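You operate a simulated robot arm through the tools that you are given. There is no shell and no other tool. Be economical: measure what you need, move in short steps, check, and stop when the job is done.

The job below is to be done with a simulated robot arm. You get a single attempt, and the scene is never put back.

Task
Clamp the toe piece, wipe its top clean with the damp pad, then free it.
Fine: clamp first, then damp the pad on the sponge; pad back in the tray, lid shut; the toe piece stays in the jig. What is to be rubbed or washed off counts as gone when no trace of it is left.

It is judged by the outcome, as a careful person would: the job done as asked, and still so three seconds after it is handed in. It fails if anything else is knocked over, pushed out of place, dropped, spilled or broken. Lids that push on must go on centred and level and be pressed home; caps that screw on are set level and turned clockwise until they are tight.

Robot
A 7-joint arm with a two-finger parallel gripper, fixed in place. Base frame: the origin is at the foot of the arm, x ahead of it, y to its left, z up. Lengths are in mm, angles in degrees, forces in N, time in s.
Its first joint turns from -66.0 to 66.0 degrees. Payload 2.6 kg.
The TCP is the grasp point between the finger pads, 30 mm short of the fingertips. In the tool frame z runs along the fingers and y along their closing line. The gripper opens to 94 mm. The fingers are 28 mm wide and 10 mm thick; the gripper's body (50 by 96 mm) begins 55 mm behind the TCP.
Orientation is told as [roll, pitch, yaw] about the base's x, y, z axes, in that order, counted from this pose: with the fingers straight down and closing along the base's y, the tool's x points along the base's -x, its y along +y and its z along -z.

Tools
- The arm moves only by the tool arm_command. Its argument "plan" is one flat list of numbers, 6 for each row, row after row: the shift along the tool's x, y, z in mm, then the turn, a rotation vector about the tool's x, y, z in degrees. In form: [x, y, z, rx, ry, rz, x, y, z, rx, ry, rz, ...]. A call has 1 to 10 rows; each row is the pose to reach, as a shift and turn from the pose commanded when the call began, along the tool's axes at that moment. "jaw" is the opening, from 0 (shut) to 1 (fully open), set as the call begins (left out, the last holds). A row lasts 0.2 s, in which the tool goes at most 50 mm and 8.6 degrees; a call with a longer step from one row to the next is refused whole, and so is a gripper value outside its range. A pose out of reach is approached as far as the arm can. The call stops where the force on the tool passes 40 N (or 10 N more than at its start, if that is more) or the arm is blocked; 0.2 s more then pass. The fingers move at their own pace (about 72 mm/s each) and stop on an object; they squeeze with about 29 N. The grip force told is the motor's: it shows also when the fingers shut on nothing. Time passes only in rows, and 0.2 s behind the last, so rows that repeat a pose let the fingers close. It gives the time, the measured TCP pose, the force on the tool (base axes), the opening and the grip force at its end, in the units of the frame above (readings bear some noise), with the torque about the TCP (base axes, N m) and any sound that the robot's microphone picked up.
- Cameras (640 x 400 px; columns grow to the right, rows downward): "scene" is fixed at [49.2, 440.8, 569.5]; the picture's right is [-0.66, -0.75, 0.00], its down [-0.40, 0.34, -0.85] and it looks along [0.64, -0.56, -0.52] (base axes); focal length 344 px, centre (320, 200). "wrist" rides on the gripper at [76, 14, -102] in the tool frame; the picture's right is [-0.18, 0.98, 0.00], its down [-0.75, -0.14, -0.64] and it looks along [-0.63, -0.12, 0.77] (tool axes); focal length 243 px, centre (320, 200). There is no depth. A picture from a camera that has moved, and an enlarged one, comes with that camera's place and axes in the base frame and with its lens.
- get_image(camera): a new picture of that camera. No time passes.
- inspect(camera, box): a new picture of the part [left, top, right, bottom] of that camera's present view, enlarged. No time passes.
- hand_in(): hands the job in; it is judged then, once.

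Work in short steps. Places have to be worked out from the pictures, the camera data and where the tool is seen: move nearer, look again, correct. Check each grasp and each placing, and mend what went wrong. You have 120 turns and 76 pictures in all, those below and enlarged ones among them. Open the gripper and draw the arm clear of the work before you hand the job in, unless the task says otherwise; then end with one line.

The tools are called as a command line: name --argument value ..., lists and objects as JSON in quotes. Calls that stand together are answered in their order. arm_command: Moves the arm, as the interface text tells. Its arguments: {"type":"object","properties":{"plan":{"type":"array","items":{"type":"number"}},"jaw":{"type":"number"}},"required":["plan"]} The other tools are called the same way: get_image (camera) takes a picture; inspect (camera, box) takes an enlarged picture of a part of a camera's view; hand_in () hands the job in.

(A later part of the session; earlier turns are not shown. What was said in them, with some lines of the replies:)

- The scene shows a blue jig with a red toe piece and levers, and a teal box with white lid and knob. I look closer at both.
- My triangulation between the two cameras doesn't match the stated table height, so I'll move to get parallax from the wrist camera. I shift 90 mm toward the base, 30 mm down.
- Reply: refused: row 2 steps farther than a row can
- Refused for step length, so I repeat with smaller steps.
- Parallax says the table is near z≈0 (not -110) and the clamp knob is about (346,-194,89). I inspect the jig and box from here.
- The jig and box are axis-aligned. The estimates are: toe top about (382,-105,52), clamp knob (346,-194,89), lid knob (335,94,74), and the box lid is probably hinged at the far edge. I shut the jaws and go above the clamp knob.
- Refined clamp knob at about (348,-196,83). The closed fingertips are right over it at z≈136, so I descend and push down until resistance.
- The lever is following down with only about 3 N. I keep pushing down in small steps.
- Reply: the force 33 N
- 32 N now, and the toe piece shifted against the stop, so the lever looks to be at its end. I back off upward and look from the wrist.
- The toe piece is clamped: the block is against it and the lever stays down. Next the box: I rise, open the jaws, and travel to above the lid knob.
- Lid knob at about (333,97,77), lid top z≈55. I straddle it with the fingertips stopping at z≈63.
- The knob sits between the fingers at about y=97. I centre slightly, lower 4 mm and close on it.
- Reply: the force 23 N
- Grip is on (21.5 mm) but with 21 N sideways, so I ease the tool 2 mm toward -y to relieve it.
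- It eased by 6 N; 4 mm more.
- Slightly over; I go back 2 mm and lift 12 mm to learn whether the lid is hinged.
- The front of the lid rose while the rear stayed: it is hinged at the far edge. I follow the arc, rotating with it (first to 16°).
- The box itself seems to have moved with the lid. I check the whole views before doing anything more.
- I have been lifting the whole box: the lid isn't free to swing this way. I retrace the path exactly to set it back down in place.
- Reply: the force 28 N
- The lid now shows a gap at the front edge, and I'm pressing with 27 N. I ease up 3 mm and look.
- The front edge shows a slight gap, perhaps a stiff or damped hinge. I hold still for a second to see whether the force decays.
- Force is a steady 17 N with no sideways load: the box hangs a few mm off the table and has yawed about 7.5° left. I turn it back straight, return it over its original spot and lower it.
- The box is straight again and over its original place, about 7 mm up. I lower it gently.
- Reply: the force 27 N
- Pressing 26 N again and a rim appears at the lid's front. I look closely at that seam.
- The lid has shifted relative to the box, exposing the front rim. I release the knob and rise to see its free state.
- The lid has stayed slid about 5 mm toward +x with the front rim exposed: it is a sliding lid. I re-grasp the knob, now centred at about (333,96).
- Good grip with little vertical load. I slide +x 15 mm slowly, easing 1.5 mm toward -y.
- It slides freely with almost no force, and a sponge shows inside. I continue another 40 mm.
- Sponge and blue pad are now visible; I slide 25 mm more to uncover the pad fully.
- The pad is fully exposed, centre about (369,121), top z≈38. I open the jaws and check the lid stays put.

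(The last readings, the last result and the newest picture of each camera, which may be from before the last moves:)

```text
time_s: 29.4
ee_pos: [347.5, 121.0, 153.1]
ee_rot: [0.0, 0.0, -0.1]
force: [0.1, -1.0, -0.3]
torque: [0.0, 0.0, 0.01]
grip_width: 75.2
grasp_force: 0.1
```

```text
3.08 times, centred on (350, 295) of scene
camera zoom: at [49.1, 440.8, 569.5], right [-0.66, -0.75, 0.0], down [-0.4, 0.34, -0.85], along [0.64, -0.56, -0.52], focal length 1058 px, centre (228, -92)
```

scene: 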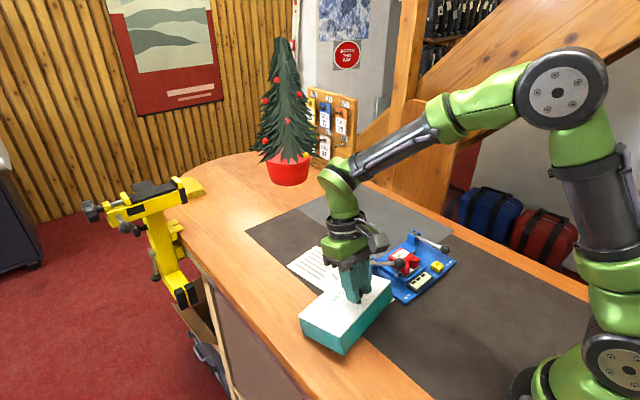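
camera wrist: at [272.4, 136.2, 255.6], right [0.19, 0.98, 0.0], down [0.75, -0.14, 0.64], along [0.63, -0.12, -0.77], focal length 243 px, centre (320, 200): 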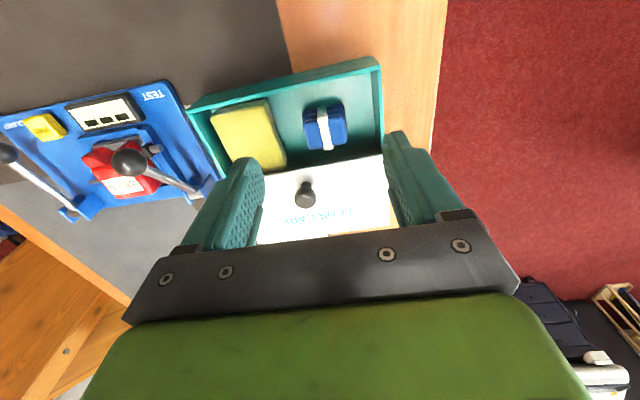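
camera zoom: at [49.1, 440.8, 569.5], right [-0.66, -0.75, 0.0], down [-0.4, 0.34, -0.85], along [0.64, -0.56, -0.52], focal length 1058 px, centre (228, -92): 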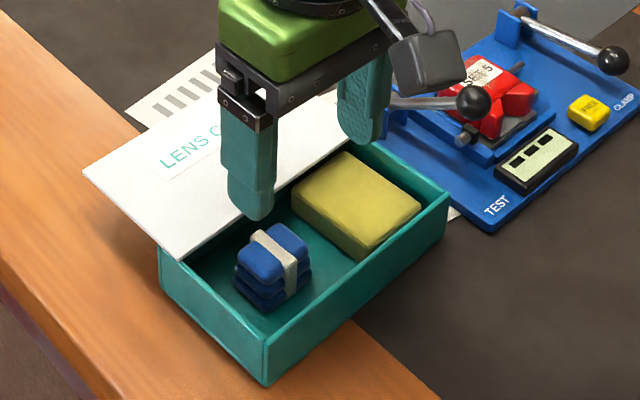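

The lid holds its place. Pad is about (370,122), top z≈30. I go down over it with a 58 mm opening, stopping with tips around z 30 to look.

arm_command --plan '[-10, 1, 30, 0, 0, 0, -21, 1, 60, 0, 0, 0, -21, 1, 85, 0, 0, 0, -21, 1, 93, 0, 0, 0, -21, 1, 93, 0, 0, 0]' --jaw 0.62

inspect --camera "wrist" --box '[200, 60, 460, 220]'

inspect --camera "scene" --box '[290, 255, 410, 355]'

```text
time_s: 30.6
ee_pos: [366.1, 122.4, 59.2]
ee_rot: [0.1, 0.0, -0.1]
force: [-0.3, 0.1, -0.1]
torque: [-0.04, 0.0, -0.01]
grip_width: 58.3
grasp_force: 0.1
```

```text
2.46 times, centred on (330, 140) of wrist
camera zoom: at [291.1, 136.5, 161.6], right [0.18, 0.98, 0.0], down [0.75, -0.14, 0.64], along [0.63, -0.12, -0.77], focal length 597 px, centre (295, 348)
```

zoom: 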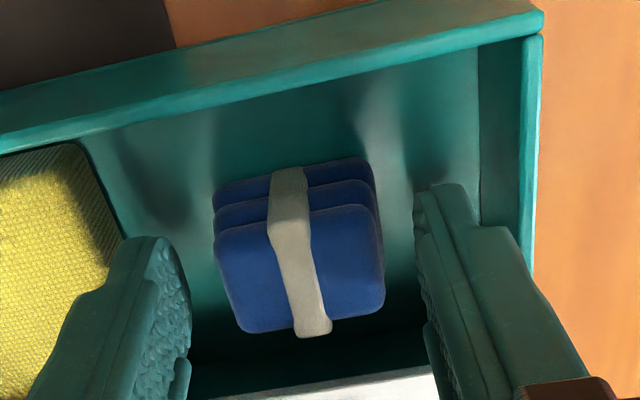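

```text
4.00 times, centred on (350, 305) of scene
camera zoom: at [49.2, 440.8, 569.5], right [-0.66, -0.75, 0.0], down [-0.4, 0.34, -0.85], along [0.64, -0.56, -0.52], focal length 1375 px, centre (200, -220)
```

zoom: 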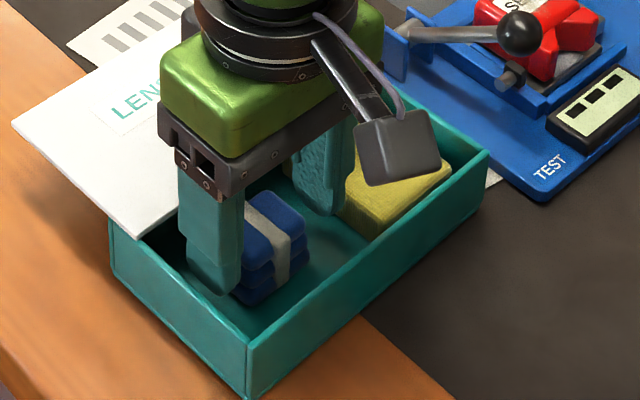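

The pad is a strapped stack centred at (372,122). I move +5 in x, lower 16 mm and close.

arm_command --plan '[-5, 0, 4, 0, 0, 0, -5, 0, 10, 0, 0, 0, -5, 0, 16, 0, 0, 0, -5, 0, 16, 0, 0, 0]'

arm_command --plan '[0, 0, 0, 0, 0, 0, 0, 0, 0, 0, 0, 0, 0, 0, 0, 0, 0, 0]' --jaw 0

inspect --camera "wrist" --box '[200, 60, 460, 220]'

```text
time_s: 31.6
ee_pos: [373.0, 120.5, 41.8]
ee_rot: [0.0, 0.0, -0.1]
force: [-0.2, -0.2, -0.5]
torque: [0.04, 0.0, 0.0]
grip_width: 57.9
grasp_force: 0.0
```

```text
time_s: 32.4
ee_pos: [372.6, 121.2, 42.4]
ee_rot: [0.0, 0.0, 0.0]
force: [0.0, 0.8, 0.2]
torque: [0.0, 0.01, 0.01]
grip_width: 43.5
grasp_force: 29.4
```

```text
2.46 times, centred on (330, 140) of wrist
camera zoom: at [297.9, 135.9, 144.9], right [0.19, 0.98, 0.0], down [0.75, -0.14, 0.64], along [0.63, -0.12, -0.77], focal length 597 px, centre (295, 348)
```

zoom: 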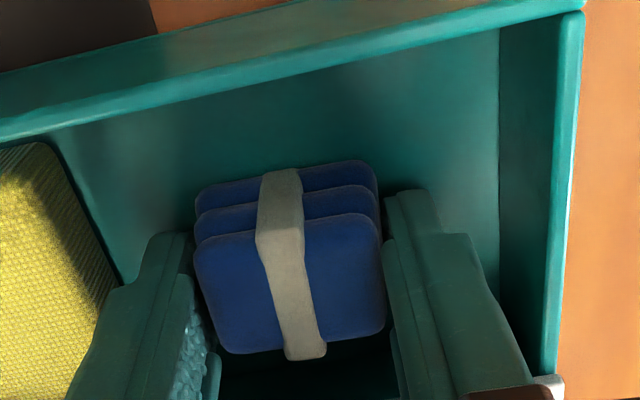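

Pad held at 43.5 mm. I lift it 45 mm, check, then carry it above the sponge (about (366,53)).

arm_command --plan '[0, 0, -15, 0, 0, 0, 0, 0, -30, 0, 0, 0, 0, 0, -45, 0, 0, 0, 3, -20, -45, 0, 0, 0, 5, -45, -45, 0, 0, 0, 6, -68, -45, 0, 0, 0, 6, -68, -45, 0, 0, 0]'

inspect --camera "scene" --box '[290, 240, 410, 340]'

get_image --camera "wrist"

```text
time_s: 34.0
ee_pos: [365.9, 53.8, 89.3]
ee_rot: [0.0, 0.0, 0.1]
force: [1.0, -1.5, -0.8]
torque: [-0.02, 0.01, 0.0]
grip_width: 43.6
grasp_force: 28.7
```

```text
4.00 times, centred on (350, 290) of scene
camera zoom: at [49.2, 440.8, 569.5], right [-0.66, -0.75, 0.0], down [-0.4, 0.34, -0.85], along [0.64, -0.56, -0.52], focal length 1375 px, centre (200, -160)
```

zoom: 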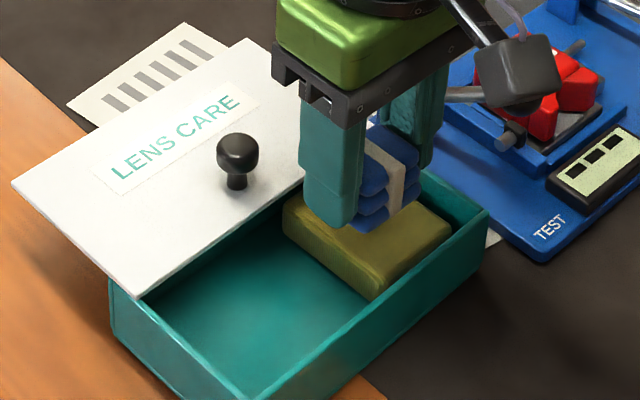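

```text
27 pictures are left
camera wrist: at [291.3, 68.1, 191.3], right [0.18, 0.98, 0.0], down [0.75, -0.14, 0.64], along [0.63, -0.12, -0.77], focal length 243 px, centre (320, 200)
```

wrist: 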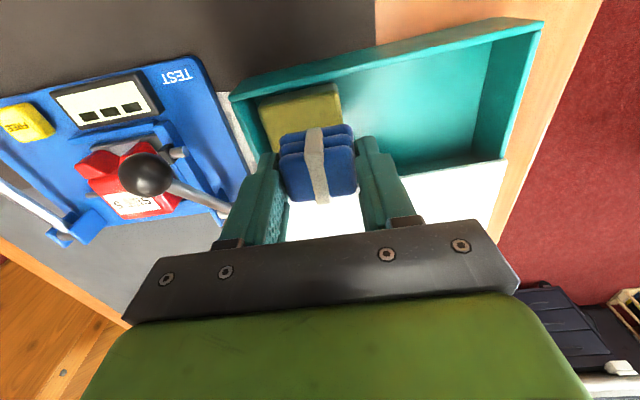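

Pad is well held above the sponge. I lower it in small steps to press onto the sponge.

arm_command --plan '[0, 0, 6, 0, 0, 0, 0, 0, 10, 0, 0, 0, 0, 0, 14, 0, 0, 0, 0, 0, 18, 0, 0, 0]'

```text
time_s: 35.0
ee_pos: [366.7, 52.9, 71.4]
ee_rot: [0.0, -0.1, -0.1]
force: [-0.3, 1.1, -0.4]
torque: [-0.02, -0.02, 0.0]
grip_width: 43.1
grasp_force: 29.2
```

No contact at z=71; I keep lowering in finer steps.

arm_command --plan '[0, 0, 2, 0, 0, 0, 0, 0, 4, 0, 0, 0, 0, 0, 6, 0, 0, 0]'

```text
time_s: 35.8
ee_pos: [368.5, 53.4, 65.8]
ee_rot: [0.1, 0.0, 0.0]
force: [-1.7, -1.1, 3.7]
torque: [-0.06, 0.06, -0.02]
grip_width: 43.6
grasp_force: 29.2
```

First contact (about 4 N). I press a few mm more and hold.

arm_command --plan '[0, 0, 1.5, 0, 0, 0, 0, 0, 3, 0, 0, 0, 0, 0, 3, 0, 0, 0, 0, 0, 3, 0, 0, 0, 0, 0, 3, 0, 0, 0]'

inspect --camera "scene" --box '[290, 240, 410, 340]'

```text
time_s: 37.0
ee_pos: [368.8, 52.5, 62.2]
ee_rot: [0.1, -0.2, 0.0]
force: [2.0, -2.8, 23.9]
torque: [-0.08, -0.18, 0.01]
grip_width: 43.8
grasp_force: 29.1
```

```text
4.00 times, centred on (350, 290) of scene
camera zoom: at [49.0, 440.8, 569.6], right [-0.66, -0.75, 0.0], down [-0.4, 0.34, -0.85], along [0.64, -0.56, -0.52], focal length 1375 px, centre (200, -160)
```

zoom: 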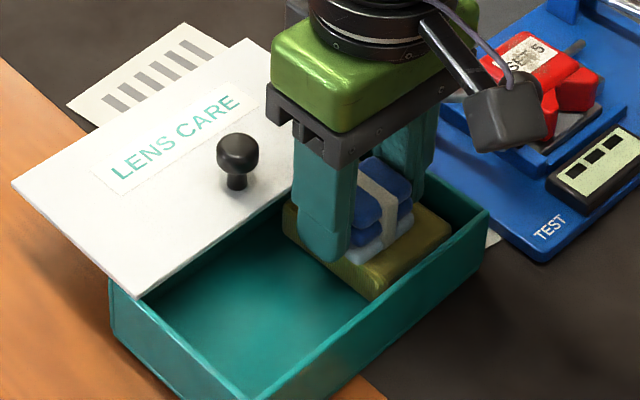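

The pad's bottom layer turned light blue: damp. I lift high and carry it over the TEST knob to above the toe piece at about (382,-99).

arm_command --plan '[0, 0, -40, 0, 0, 0, 0, 0, -80, 0, 0, 0, 0, -20, -100, 0, 0, 0, -3, -60, -100, 0, 0, 0, -7, -100, -100, 0, 0, 0, -13, -140, -100, 0, 0, 0, -13, -150, -95, 0, 0, 0, -13, -151, -60, 0, 0, 0, -13, -151, -60, 0, 0, 0]'

get_image --camera "wrist"

inspect --camera "scene" --box '[350, 200, 470, 300]'

```text
time_s: 39.0
ee_pos: [380.1, -97.3, 121.6]
ee_rot: [0.1, 0.0, -0.1]
force: [0.3, 0.1, -0.4]
torque: [-0.01, 0.01, -0.01]
grip_width: 43.5
grasp_force: 28.6
```

```text
25 pictures are left
camera wrist: at [305.0, -81.7, 224.0], right [0.19, 0.98, 0.0], down [0.75, -0.14, 0.64], along [0.63, -0.12, -0.77], focal length 243 px, centre (320, 200)
```

wrist: 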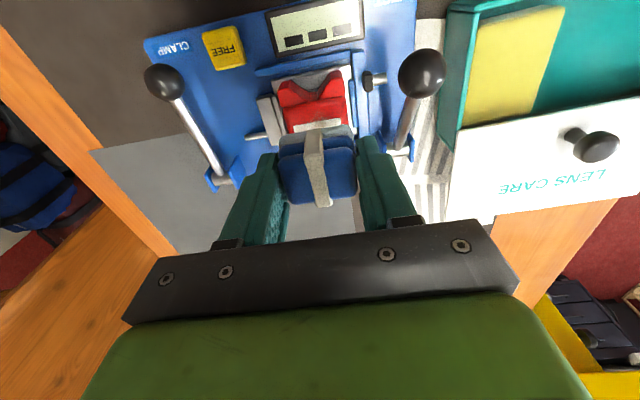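

```text
4.00 times, centred on (410, 250) of scene
camera zoom: at [49.2, 440.8, 569.5], right [-0.66, -0.75, 0.0], down [-0.4, 0.34, -0.85], along [0.64, -0.56, -0.52], focal length 1375 px, centre (-40, 0)
```

zoom: 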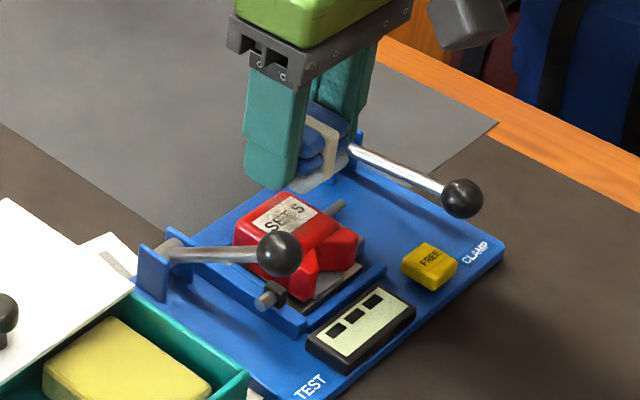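

Toe centre y≈-98 confirmed. I lower toward contact.

arm_command --plan '[0, 0, 8, 0, 0, 0, 0, 0, 14, 0, 0, 0, 0, 0, 20, 0, 0, 0, 0, 0, 24, 0, 0, 0]'

inspect --camera "scene" --box '[350, 200, 470, 300]'

```text
time_s: 40.0
ee_pos: [380.7, -97.8, 97.9]
ee_rot: [0.0, 0.0, -0.2]
force: [1.1, -0.4, -1.0]
torque: [0.02, 0.0, -0.02]
grip_width: 43.8
grasp_force: 29.2
```

```text
4.00 times, centred on (410, 250) of scene
camera zoom: at [49.2, 440.8, 569.5], right [-0.66, -0.75, 0.0], down [-0.4, 0.34, -0.85], along [0.64, -0.56, -0.52], focal length 1375 px, centre (-40, 0)
```

zoom: 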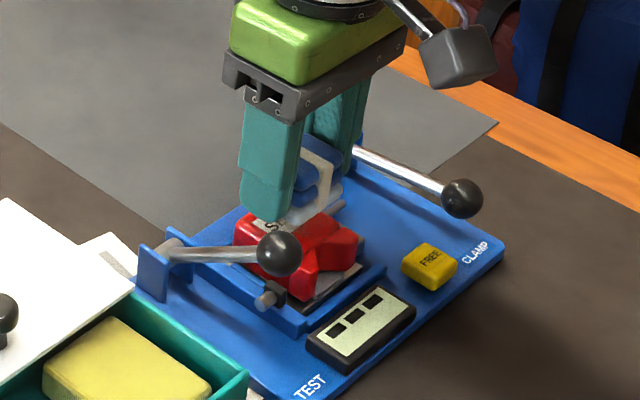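

Not touching yet; I step on by 2 mm at a time.

arm_command --plan '[0, 0, 2, 0, 0, 0, 0, 0, 4, 0, 0, 0, 0, 0, 6, 0, 0, 0]'

```text
time_s: 40.8
ee_pos: [379.7, -98.5, 92.5]
ee_rot: [0.0, 0.0, -0.1]
force: [0.1, -0.1, -0.3]
torque: [-0.01, -0.01, 0.01]
grip_width: 43.8
grasp_force: 29.4
```

Still free at z=92; 2 mm steps again.

arm_command --plan '[0, 0, 2, 0, 0, 0, 0, 0, 4, 0, 0, 0, 0, 0, 6, 0, 0, 0]'

```text
time_s: 41.6
ee_pos: [380.2, -98.6, 85.8]
ee_rot: [-0.1, 0.0, -0.1]
force: [-0.3, -0.3, -0.2]
torque: [0.01, 0.03, -0.02]
grip_width: 43.5
grasp_force: 29.7
```

inspect --camera "scene" --box '[370, 215, 450, 280]'

arm_command --plan '[0, 0, 1.5, 0, 0, 0, 0, 0, 3, 0, 0, 0]'

```text
6.15 times, centred on (410, 248) of scene
camera zoom: at [49.2, 440.8, 569.5], right [-0.66, -0.75, 0.0], down [-0.4, 0.34, -0.85], along [0.64, -0.56, -0.52], focal length 2115 px, centre (-234, -92)
```

zoom: 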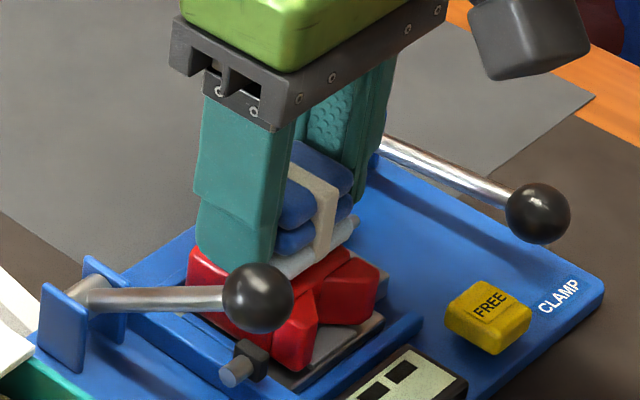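

```text
time_s: 42.2
ee_pos: [379.5, -97.9, 83.2]
ee_rot: [0.0, 0.0, 0.0]
force: [-0.3, 0.4, -1.1]
torque: [0.02, 0.0, -0.02]
grip_width: 43.5
grasp_force: 28.6
```

Visually just above the toe top. I continue down by 1 mm steps until contact.

arm_command --plan '[0, 0, 1.5, 0, 0, 0, 0, 0, 3, 0, 0, 0, 0, 0, 4, 0, 0, 0]'

```text
time_s: 43.0
ee_pos: [380.5, -97.3, 80.2]
ee_rot: [0.0, -0.2, -0.1]
force: [-7.9, 0.4, 23.1]
torque: [0.03, 0.1, 0.0]
grip_width: 43.8
grasp_force: 29.0
```

Contact at z≈80 with 23 N. I ease by 1 mm and rub back and forth along x.

arm_command --plan '[0, 0, -1, 0, 0, 0, -5, 0, -1, 0, 0, 0, -10, 0, -1, 0, 0, 0, -4, 0, -1, 0, 0, 0, 3, 0, -1, 0, 0, 0, 10, 0, -1, 0, 0, 0, 14, 0, -1, 0, 0, 0, 7, 0, -1, 0, 0, 0, 0, 0, -1, 0, 0, 0]'

inspect --camera "scene" --box '[370, 215, 450, 280]'

```text
time_s: 45.0
ee_pos: [378.9, -97.3, 80.7]
ee_rot: [-0.1, 0.0, -0.1]
force: [-4.5, -0.2, 12.7]
torque: [-0.04, -0.09, -0.02]
grip_width: 43.8
grasp_force: 29.3
```

```text
6.15 times, centred on (410, 248) of scene
camera zoom: at [49.1, 440.9, 569.5], right [-0.66, -0.75, 0.0], down [-0.4, 0.34, -0.85], along [0.64, -0.56, -0.52], focal length 2115 px, centre (-234, -92)
```

zoom: 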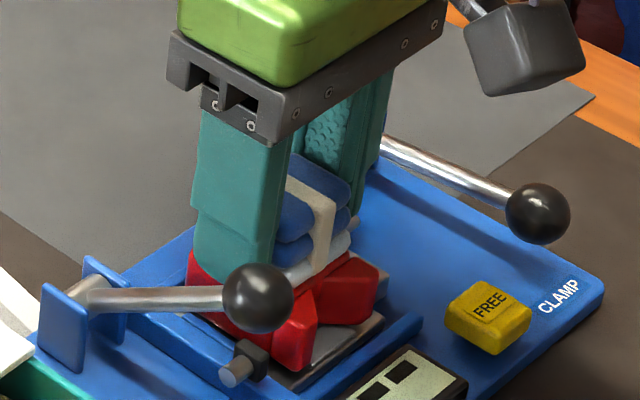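

Good rubbing at about 13 N. A second pass with a small y spread.

arm_command --plan '[-8, 5, 0, 0, 0, 0, -14, 5, 0, 0, 0, 0, -4, 5, 0, 0, 0, 0, 6, 5, 0, 0, 0, 0, 14, 5, 0, 0, 0, 0, 14, -5, 0, 0, 0, 0, 5, -5, 0, 0, 0, 0, -6, -5, 0, 0, 0, 0, -14, -5, 0, 0, 0, 0, 0, 0, 0, 0, 0, 0]'

arm_command --plan '[0, 0, -15, 0, 0, 0, 0, 0, -40, 0, 0, 0, 40, 0, -65, 0, 0, 0, 75, 0, -65, 0, 0, 0, 75, 0, -65, 0, 0, 0]'

inspect --camera "wrist" --box '[250, 60, 410, 180]'

inspect --camera "scene" --box '[370, 215, 450, 280]'

```text
time_s: 47.2
ee_pos: [381.5, -98.5, 79.9]
ee_rot: [-0.1, -0.2, 0.0]
force: [2.8, -0.6, 10.2]
torque: [-0.01, -0.25, -0.03]
grip_width: 43.9
grasp_force: 28.6
```

```text
time_s: 48.4
ee_pos: [305.4, -100.6, 146.1]
ee_rot: [0.0, 0.0, 0.0]
force: [-0.1, 0.3, -1.2]
torque: [0.03, 0.03, 0.02]
grip_width: 43.6
grasp_force: 28.8
```

```text
3.33 times, centred on (330, 120) of wrist
camera zoom: at [230.6, -85.5, 247.7], right [0.18, 0.98, 0.0], down [0.75, -0.14, 0.64], along [0.63, -0.12, -0.77], focal length 809 px, centre (287, 467)
```

zoom: 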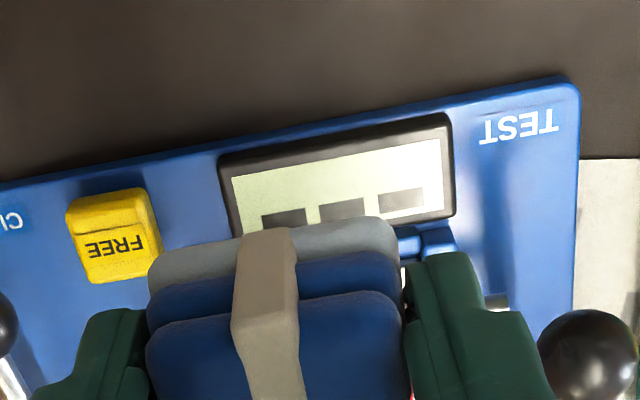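

```text
6.15 times, centred on (410, 248) of scene
camera zoom: at [49.1, 440.8, 569.5], right [-0.66, -0.75, 0.0], down [-0.4, 0.34, -0.85], along [0.64, -0.56, -0.52], focal length 2115 px, centre (-234, -92)
```

zoom: 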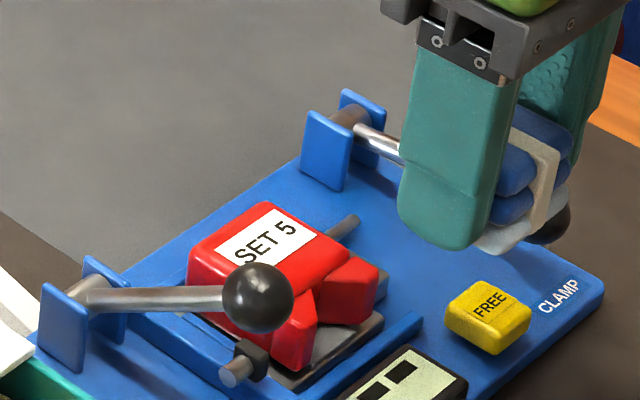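

The label now reads crisp and clean from the scene camera. I carry the pad high toward the box and check the toe from the wrist camera on the way.

arm_command --plan '[0, 0, -25, 0, 0, 0, 0, 35, -40, 0, 0, 0, 0, 75, -40, 0, 0, 0, 0, 75, -40, 0, 0, 0]'

inspect --camera "wrist" --box '[140, 70, 300, 170]'

```text
time_s: 49.4
ee_pos: [306.0, -22.3, 186.8]
ee_rot: [0.0, 0.0, -0.1]
force: [0.5, 0.6, -0.8]
torque: [0.03, 0.04, -0.04]
grip_width: 43.7
grasp_force: 28.9
```

```text
4.00 times, centred on (220, 120) of wrist
camera zoom: at [230.7, -7.9, 288.5], right [0.19, 0.98, 0.0], down [0.75, -0.14, 0.64], along [0.63, -0.12, -0.77], focal length 970 px, centre (720, 520)
```

zoom: 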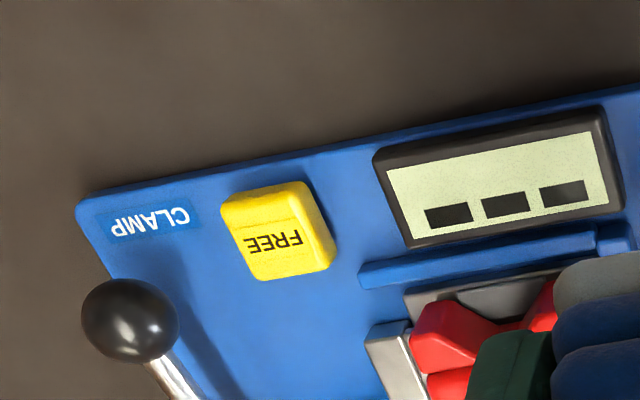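

The pad still hides it; I move on to above the pad's spot in the tray and look back from there.

arm_command --plan '[0, 40, 0, 0, 0, 0, -20, 80, 0, 0, 0, 0, -45, 115, 10, 0, 0, 0, -66, 143.5, 30, 0, 0, 0, -66, 143.5, 60, 0, 0, 0, -66, 143.5, 60, 0, 0, 0]'

get_image --camera "wrist"

```text
time_s: 50.8
ee_pos: [372.0, 121.3, 124.2]
ee_rot: [0.0, 0.0, -0.1]
force: [0.8, 0.5, -1.2]
torque: [-0.03, -0.06, -0.01]
grip_width: 43.6
grasp_force: 29.1
```

```text
17 pictures are left
camera wrist: at [295.9, 136.4, 226.6], right [0.19, 0.98, 0.0], down [0.75, -0.14, 0.64], along [0.63, -0.12, -0.77], focal length 243 px, centre (320, 200)
```

wrist: 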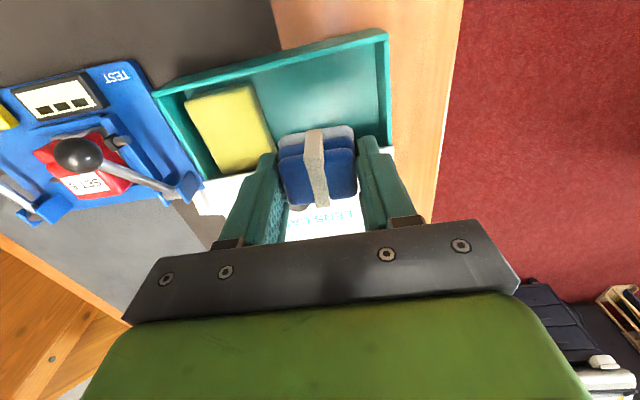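

inspect --camera "wrist" --box '[20, 120, 160, 208]'

```text
4.55 times, centred on (90, 164) of wrist
camera zoom: at [295.9, 136.4, 226.6], right [0.19, 0.98, 0.0], down [0.75, -0.14, 0.64], along [0.63, -0.12, -0.77], focal length 1103 px, centre (1366, 364)
```

zoom: 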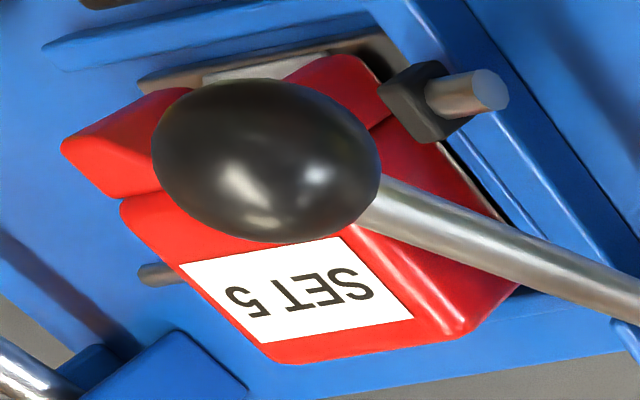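

The label is spotless. I lower the pad back to its spot in the tray (grasp height was z≈42).

arm_command --plan '[0, 0, 25, 0, 0, 0, 0, 0, 50, 0, 0, 0, 0, 0, 68, 0, 0, 0, 0, 0, 76, 0, 0, 0, 0, 0, 80, 0, 0, 0, 0, 0, 81, 0, 0, 0]'

```text
time_s: 52.2
ee_pos: [371.4, 120.9, 44.8]
ee_rot: [0.0, 0.1, 0.0]
force: [-0.3, -0.3, -0.2]
torque: [0.01, 0.01, 0.02]
grip_width: 43.7
grasp_force: 28.5
```

Not touching yet; 2.5 mm more in fine steps.

arm_command --plan '[0, 0, 1, 0, 0, 0, 0, 0, 2, 0, 0, 0, 0, 0, 2.5, 0, 0, 0]'

```text
time_s: 53.0
ee_pos: [370.4, 121.2, 41.3]
ee_rot: [0.0, 0.0, -0.1]
force: [0.3, 0.0, -1.2]
torque: [0.01, -0.02, -0.03]
grip_width: 43.6
grasp_force: 29.3
```

arm_command --plan '[0, 0, 1, 0, 0, 0, 0, 0, 1.5, 0, 0, 0]'

```text
time_s: 53.6
ee_pos: [371.6, 121.9, 39.7]
ee_rot: [0.0, 0.0, 0.0]
force: [0.9, 0.0, 0.0]
torque: [0.02, -0.05, 0.02]
grip_width: 43.6
grasp_force: 29.0
```

Still no load, so I go down a little more in 1 mm steps.

arm_command --plan '[0, 0, 1, 0, 0, 0, 0, 0, 2, 0, 0, 0, 0, 0, 3, 0, 0, 0]'

inspect --camera "wrist" --box '[200, 60, 460, 220]'

```text
time_s: 54.4
ee_pos: [372.7, 121.5, 37.7]
ee_rot: [0.0, 0.0, 0.0]
force: [-10.1, -2.0, 22.2]
torque: [-0.07, 0.02, -0.04]
grip_width: 43.8
grasp_force: 29.1
```

```text
2.46 times, centred on (330, 140) of wrist
camera zoom: at [296.9, 136.5, 140.7], right [0.19, 0.98, 0.0], down [0.75, -0.14, 0.64], along [0.63, -0.12, -0.77], focal length 597 px, centre (295, 348)
```

zoom: 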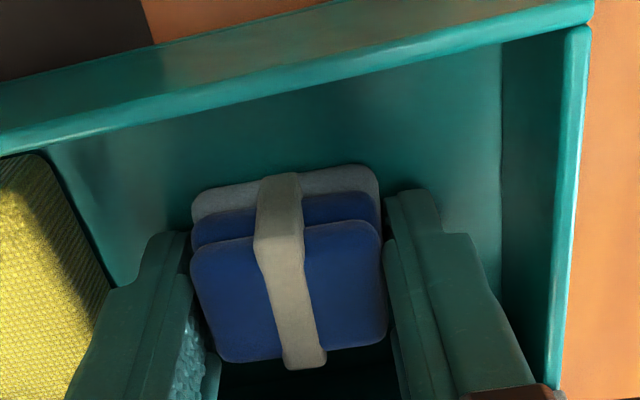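

The pad is on the tray floor. I ease off 1.5 mm, release it, and rise straight up.

arm_command --plan '[0, 0, -1.5, 0, 0, 0, 0, 0, -1.5, 0, 0, 0]'

arm_command --plan '[0, 0, 0, 0, 0, 0, 0, 0, 0, 0, 0, 0, 0, 0, -20, 0, 0, 0, 0, 0, -60, 0, 0, 0, 0, 0, -105, 0, 0, 0, 0, 0, -105, 0, 0, 0]' --jaw 0.6

get_image --camera "wrist"

```text
time_s: 55.0
ee_pos: [374.1, 120.4, 38.9]
ee_rot: [0.0, 0.1, -0.1]
force: [0.7, 0.8, 2.7]
torque: [0.05, -0.05, 0.03]
grip_width: 43.6
grasp_force: 29.0
```

```text
time_s: 56.4
ee_pos: [371.1, 121.6, 143.9]
ee_rot: [-0.1, -0.1, -0.1]
force: [-0.6, 0.2, -0.1]
torque: [0.01, 0.01, -0.01]
grip_width: 56.3
grasp_force: 0.1
```

```text
14 pictures are left
camera wrist: at [296.6, 136.4, 247.6], right [0.19, 0.98, 0.0], down [0.75, -0.14, 0.64], along [0.63, -0.12, -0.77], focal length 243 px, centre (320, 200)
```

wrist: 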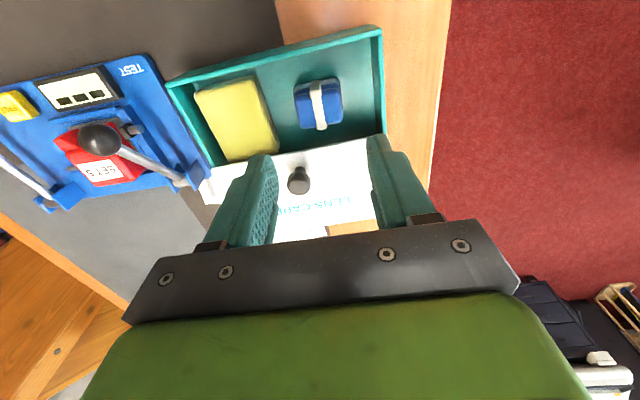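

Pad rests in the tray. I go back to the lid knob at about (413,94) and grip it.

arm_command --plan '[-25, -15, 0, 0, 0, 0, -42, -27.5, 5, 0, 0, 0, -42, -27.5, 30, 0, 0, 0, -42, -27.5, 46, 0, 0, 0, -42, -27.5, 51, 0, 0, 0, -42, -27.5, 51, 0, 0, 0]' --jaw 0.5

arm_command --plan '[0, 0, 0, 0, 0, 0, 0, 0, 0, 0, 0, 0, 0, 0, 0, 0, 0, 0]' --jaw 0

```text
time_s: 57.8
ee_pos: [413.6, 92.3, 92.1]
ee_rot: [0.0, -0.1, -0.1]
force: [-0.4, -0.6, 0.2]
torque: [-0.02, -0.01, 0.02]
grip_width: 47.2
grasp_force: 0.0
```

```text
time_s: 58.6
ee_pos: [413.7, 92.7, 93.6]
ee_rot: [-0.1, 0.1, -0.1]
force: [0.2, -3.8, 0.8]
torque: [-0.1, -0.05, -0.04]
grip_width: 21.3
grasp_force: 29.2
```

Gripped. I slide the lid back toward the base, 70 mm first.

arm_command --plan '[7, -0.5, 0, 0, 0, 0, 14, -0.5, 0, 0, 0, 0, 21, -0.5, 0, 0, 0, 0, 28, -0.5, 0, 0, 0, 0, 35, -0.5, 0, 0, 0, 0, 42, 0, 0, 0, 0, 0, 49, 0, 0, 0, 0, 0, 56, 0, 0, 0, 0, 0, 63, 0, 0, 0, 0, 0, 70, 0, 0, 0, 0, 0]'

inspect --camera "scene" --box '[270, 230, 430, 360]'

```text
time_s: 60.8
ee_pos: [344.0, 93.2, 92.5]
ee_rot: [0.1, -0.1, 0.1]
force: [0.6, 9.7, 1.9]
torque: [0.25, 0.0, 0.15]
grip_width: 21.2
grasp_force: 28.8
```

```text
3.08 times, centred on (350, 295) of scene
camera zoom: at [49.1, 440.8, 569.5], right [-0.66, -0.75, 0.0], down [-0.4, 0.34, -0.85], along [0.64, -0.56, -0.52], focal length 1058 px, centre (228, -92)
```

zoom: 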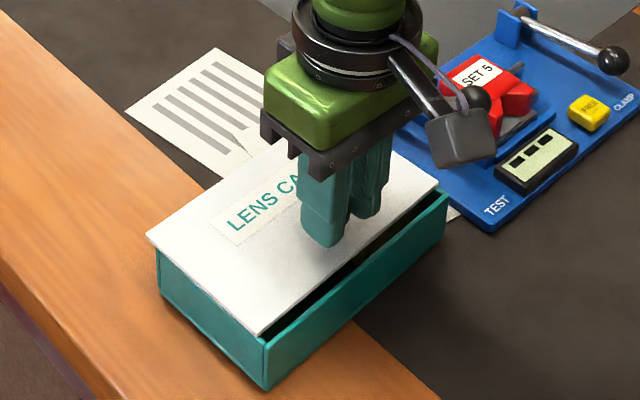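

About 12 mm remain. I continue, easing +1.5 mm in y, until resistance.

arm_command --plan '[3, 1.5, 0, 0, 0, 0, 6, 1.5, 0, 0, 0, 0, 9, 1.5, 0, 0, 0, 0, 12, 1.5, 0, 0, 0, 0, 14, 1.5, 0, 0, 0, 0, 15, 1.5, 0, 0, 0, 0]'

inspect --camera "scene" --box '[270, 230, 430, 360]'

```text
time_s: 62.2
ee_pos: [327.7, 94.8, 92.6]
ee_rot: [0.1, 0.0, 0.0]
force: [2.7, 0.7, 0.0]
torque: [0.08, 0.08, 0.05]
grip_width: 21.1
grasp_force: 29.4
```

```text
3.08 times, centred on (350, 295) of scene
camera zoom: at [49.2, 440.9, 569.5], right [-0.66, -0.75, 0.0], down [-0.4, 0.34, -0.85], along [0.64, -0.56, -0.52], focal length 1058 px, centre (228, -92)
```

zoom: 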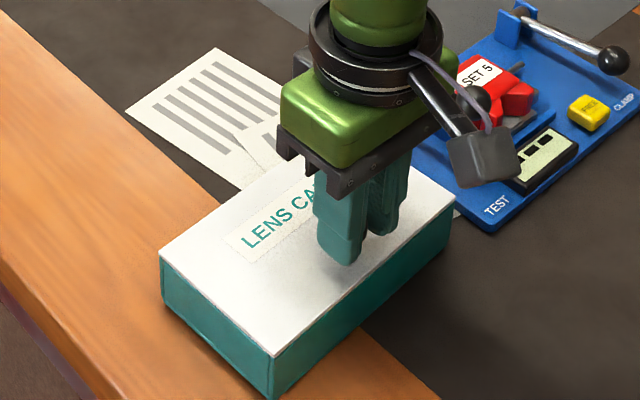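

The lid is flush shut. I release the knob, back off toward the base and check from the wrist camera.

arm_command --plan '[0, 0, 0, 0, 0, 0, 0, 0, 0, 0, 0, 0, 0, 0, -35, 0, 0, 0, 30, 15, -60, 0, 0, 0, 55, 40, -60, 0, 0, 0, 55, 55, -60, 0, 0, 0]' --jaw 0.45

get_image --camera "wrist"

```text
time_s: 63.6
ee_pos: [274.0, 148.9, 152.4]
ee_rot: [0.1, 0.0, -0.1]
force: [-0.4, 0.1, 0.3]
torque: [-0.03, -0.01, -0.02]
grip_width: 42.2
grasp_force: 0.0
```

```text
11 pictures are left
camera wrist: at [199.4, 164.4, 255.4], right [0.19, 0.98, 0.0], down [0.75, -0.14, 0.64], along [0.63, -0.12, -0.77], focal length 243 px, centre (320, 200)
```

wrist: 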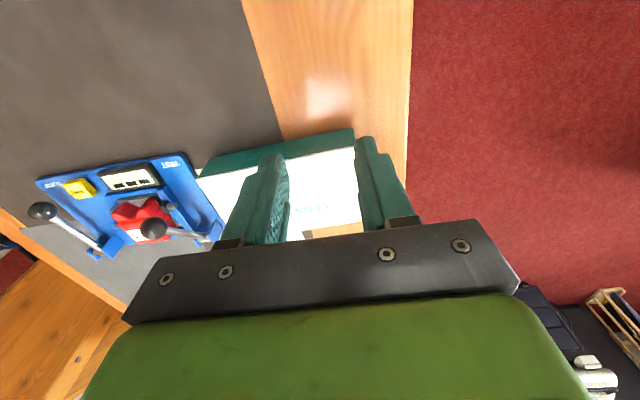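

The box sits about 4 mm nearer the base and 1.6° turned from its start. I close the jaws, lower in front of its left half and nudge it back gently.

arm_command --plan '[0, -10, 30, 0, 0, 0, 0, -15, 65, 0, 0, 0, 0, -15, 100, 0, 0, 0, -6, -15, 100, 0, 0, 0, -12, -15, 100, 0, 0, 0, -16, -15, 100, 0, 0, 0]' --jaw 0

inspect --camera "scene" --box '[270, 230, 430, 360]'

```text
time_s: 65.0
ee_pos: [289.9, 134.8, 52.9]
ee_rot: [0.1, 0.0, 0.0]
force: [-0.3, -0.6, -0.3]
torque: [-0.02, -0.01, 0.0]
grip_width: 0.0
grasp_force: 28.5
```

```text
3.08 times, centred on (350, 295) of scene
camera zoom: at [49.2, 440.8, 569.5], right [-0.66, -0.75, 0.0], down [-0.4, 0.34, -0.85], along [0.64, -0.56, -0.52], focal length 1058 px, centre (228, -92)
```

zoom: 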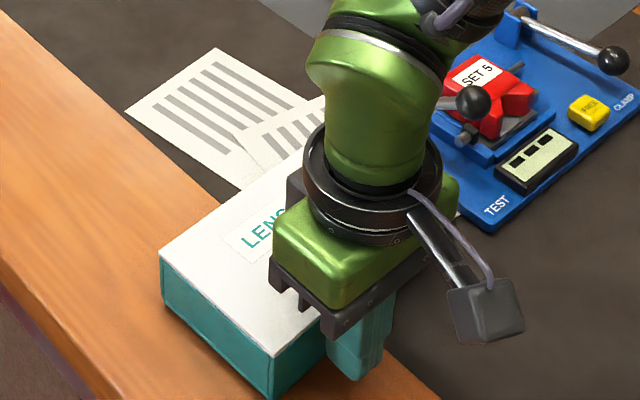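

Clear so far, body above the lid. I nudge in 2 mm steps to TCP x≈299.

arm_command --plan '[-2, 0, 0, 0, 0, 0, -4, 0, 0, 0, 0, 0, -6, 0, 0, 0, 0, 0, -8, 0, 0, 0, 0, 0, -9.5, 0, 0, 0, 0, 0]'

```text
time_s: 66.2
ee_pos: [298.3, 135.5, 54.0]
ee_rot: [0.1, 0.1, -0.1]
force: [-3.7, 0.0, 1.1]
torque: [0.01, -0.01, 0.02]
grip_width: 0.1
grasp_force: 28.8
```

Contact just made (4 N). 4 mm more, then back off and look.

arm_command --plan '[-2, 0, 0, 0, 0, 0, -3.5, 0, 0, 0, 0, 0, -5, 0, 0, 0, 0, 0, -5, 0, 0, 0, 0, 0]'

arm_command --plan '[20, 0, 0, 0, 0, 0, 30, 0, -40, 0, 0, 0, 35, -10, -80, 0, 0, 0, 35, -50, -110, 0, 0, 0, 35, -98, -115, 0, 0, 0, 35, -145, -115, 0, 0, 0, 35, -145, -115, 0, 0, 0]'

inspect --camera "scene" --box '[270, 230, 430, 360]'

```text
time_s: 67.2
ee_pos: [302.9, 133.3, 51.5]
ee_rot: [0.0, 0.0, -0.1]
force: [-6.9, 1.8, 0.7]
torque: [0.0, 0.14, 0.04]
grip_width: 0.0
grasp_force: 28.8
```

```text
time_s: 68.8
ee_pos: [266.9, -6.2, 169.3]
ee_rot: [0.0, 0.0, -0.1]
force: [-0.3, 1.1, -0.6]
torque: [0.0, 0.01, -0.02]
grip_width: 0.0
grasp_force: 28.8
```

```text
3.08 times, centred on (350, 295) of scene
camera zoom: at [49.2, 440.8, 569.5], right [-0.66, -0.75, 0.0], down [-0.4, 0.34, -0.85], along [0.64, -0.56, -0.52], focal length 1058 px, centre (228, -92)
```

zoom: 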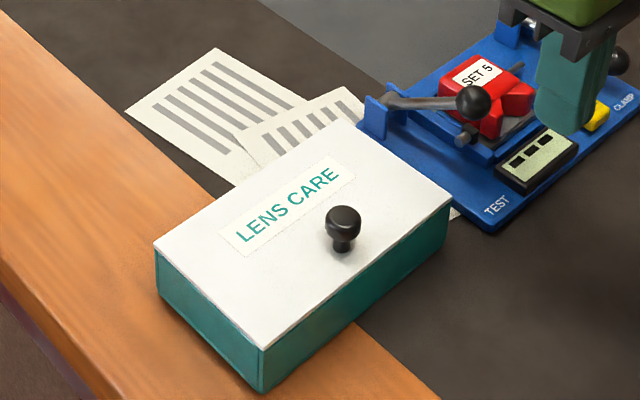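

The box is back within a couple of mm of its original place, lid shut. Next the FREE button at about (319,-154, top z≈22): I move above it with closed fingers.

arm_command --plan '[-13, -40, 0, 0, 0, 0, -26, -80, 0, 0, 0, 0, -40, -120, 10, 0, 0, 0, -52, -148, 40, 0, 0, 0, -52, -148, 70, 0, 0, 0, -52, -148, 80, 0, 0, 0]' --jaw 0

get_image --camera "wrist"

inspect --camera "scene" --box '[380, 210, 480, 300]'

```text
time_s: 70.2
ee_pos: [319.2, -159.7, 87.4]
ee_rot: [-0.1, 0.0, -0.1]
force: [-0.2, -0.5, -0.2]
torque: [-0.01, 0.03, -0.06]
grip_width: 0.1
grasp_force: 28.9
```

```text
8 pictures are left
camera wrist: at [244.3, -145.0, 190.2], right [0.19, 0.98, 0.0], down [0.75, -0.14, 0.64], along [0.63, -0.12, -0.77], focal length 243 px, centre (320, 200)
```

wrist: 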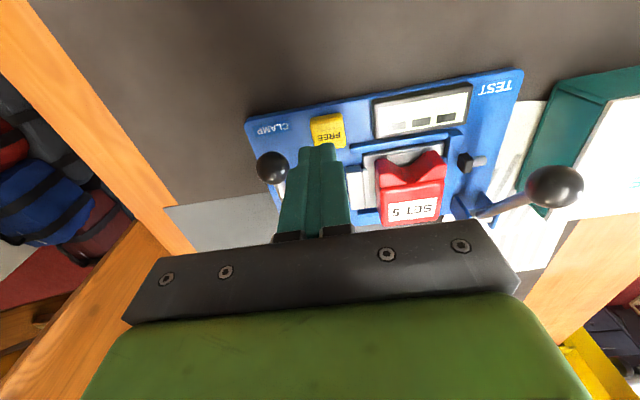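

```text
4.44 times, centred on (430, 255) of scene
camera zoom: at [49.2, 440.8, 569.5], right [-0.66, -0.75, 0.0], down [-0.4, 0.34, -0.85], along [0.64, -0.56, -0.52], focal length 1528 px, centre (-169, -44)
```

zoom: 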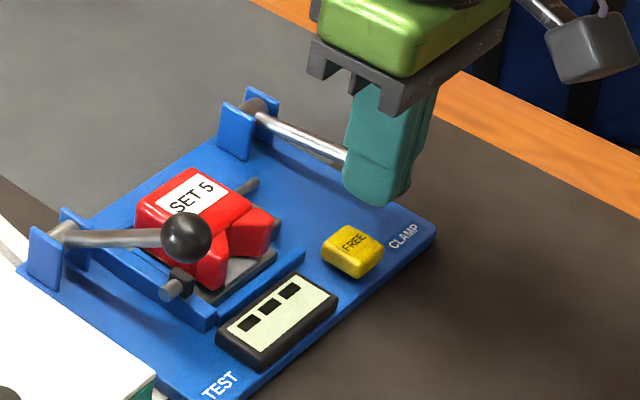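

Button confirmed at (319,-153). I shift +4 in y and lower to press it, slowing near contact.

arm_command --plan '[0, 4, 12, 0, 0, 0, 0, 4, 24, 0, 0, 0, 0, 4, 29, 0, 0, 0, 0, 4, 32, 0, 0, 0, 0, 4, 34, 0, 0, 0, 0, 4, 36, 0, 0, 0]'

```text
time_s: 71.6
ee_pos: [320.9, -154.7, 53.4]
ee_rot: [-0.1, -0.2, -0.1]
force: [-11.9, 1.7, 34.8]
torque: [0.04, 0.5, 0.26]
grip_width: 0.0
grasp_force: 28.9
heard: click
```

A click was heard at 35 N on the button. I back straight up and look at the clamp.

arm_command --plan '[0, 0, -20, 0, 0, 0, 10, 0, -55, 0, 0, 0, 40, 0, -90, 0, 0, 0, 60, 0, -120, 0, 0, 0, 60, 0, -120, 0, 0, 0]'

inspect --camera "scene" --box '[370, 210, 470, 300]'

inspect --camera "wrist" --box '[250, 80, 490, 230]'

```text
time_s: 72.8
ee_pos: [259.0, -153.2, 173.7]
ee_rot: [0.0, 0.1, -0.1]
force: [-0.8, 0.4, 0.8]
torque: [-0.03, -0.02, -0.01]
grip_width: 0.0
grasp_force: 29.5
```

```text
4.44 times, centred on (420, 255) of scene
camera zoom: at [49.1, 440.8, 569.5], right [-0.66, -0.75, 0.0], down [-0.4, 0.34, -0.85], along [0.64, -0.56, -0.52], focal length 1528 px, centre (-124, -44)
```

zoom: 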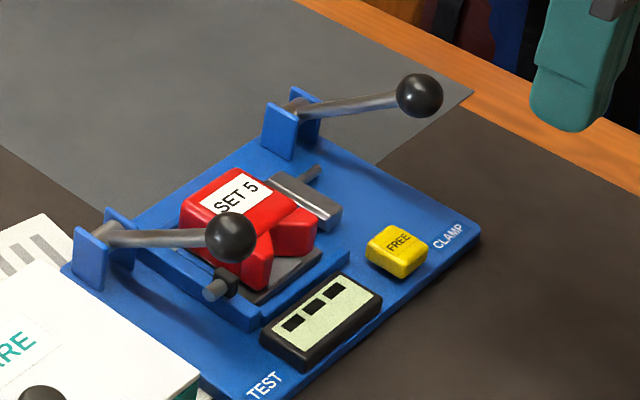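

```text
2.67 times, centred on (370, 155) of wrist
camera zoom: at [183.0, -137.7, 277.3], right [0.19, 0.98, 0.0], down [0.75, -0.14, 0.64], along [0.63, -0.12, -0.77], focal length 647 px, centre (187, 320)
```

zoom: 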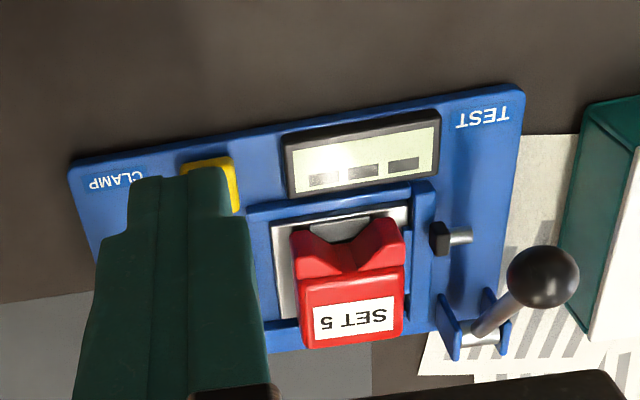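

The clamp sprang open, the toe piece is free, clean and in the jig. I open the gripper, rise clear, and take a last look.

arm_command --plan '[0, 0, -40, 0, 0, 0, 0, 0, -85, 0, 0, 0, 0, 0, -85, 0, 0, 0]' --jaw 1

get_image --camera "scene"

inspect --camera "wrist" --box '[260, 100, 480, 230]'

```text
time_s: 73.6
ee_pos: [258.8, -154.0, 260.3]
ee_rot: [0.0, 0.0, 0.0]
force: [-0.6, -0.6, -0.3]
torque: [-0.01, 0.0, 0.01]
grip_width: 94.1
grasp_force: 0.2
```

```text
4 pictures are left
```

scene: 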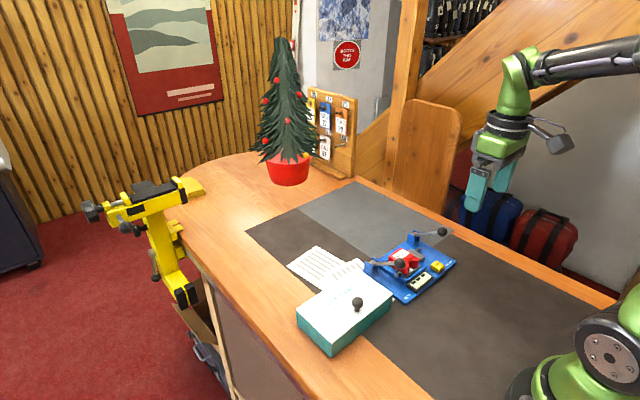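

```text
2.91 times, centred on (370, 165) of wrist
camera zoom: at [183.2, -138.2, 363.0], right [0.18, 0.98, 0.0], down [0.75, -0.14, 0.64], along [0.63, -0.12, -0.77], focal length 706 px, centre (174, 302)
```

zoom: 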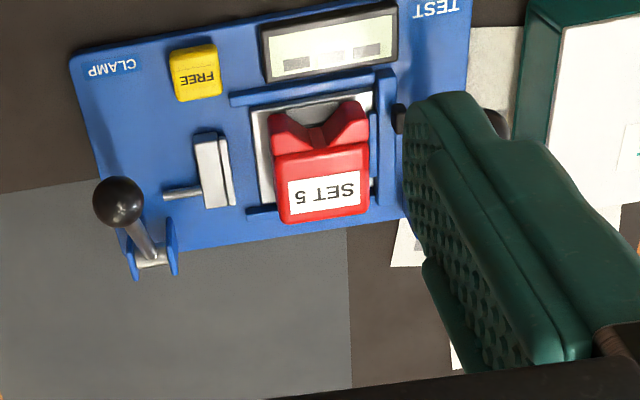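

The jig is free and clean; one last check that the lid is fully shut.

inspect --camera "scene" --box '[290, 265, 400, 355]'

```text
4.44 times, centred on (345, 310) of scene
camera zoom: at [49.1, 440.8, 569.5], right [-0.66, -0.75, 0.0], down [-0.4, 0.34, -0.85], along [0.64, -0.56, -0.52], focal length 1528 px, centre (209, -289)
```

zoom: 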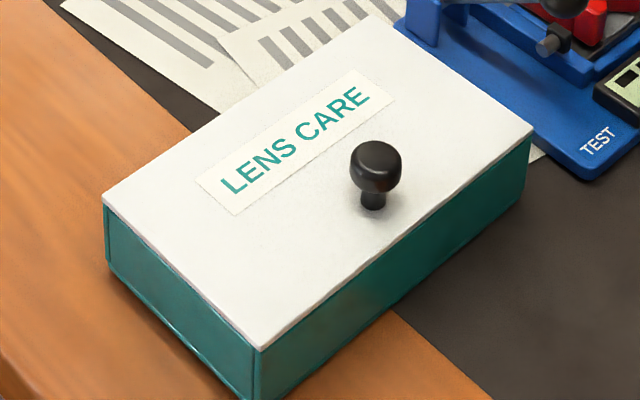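

The lid is flush and shut, the gripper is open and the arm is clear; I hand in.

hand_in

```text
The job is handed in.
```

I clamped the toe piece, wiped its top clean with the damp pad and freed it. It is still in the jig, the pad is back in the tray and the lid is shut. Before I found the lid slides, I lifted the whole box by its knob; I set it back within a few mm of where it was.
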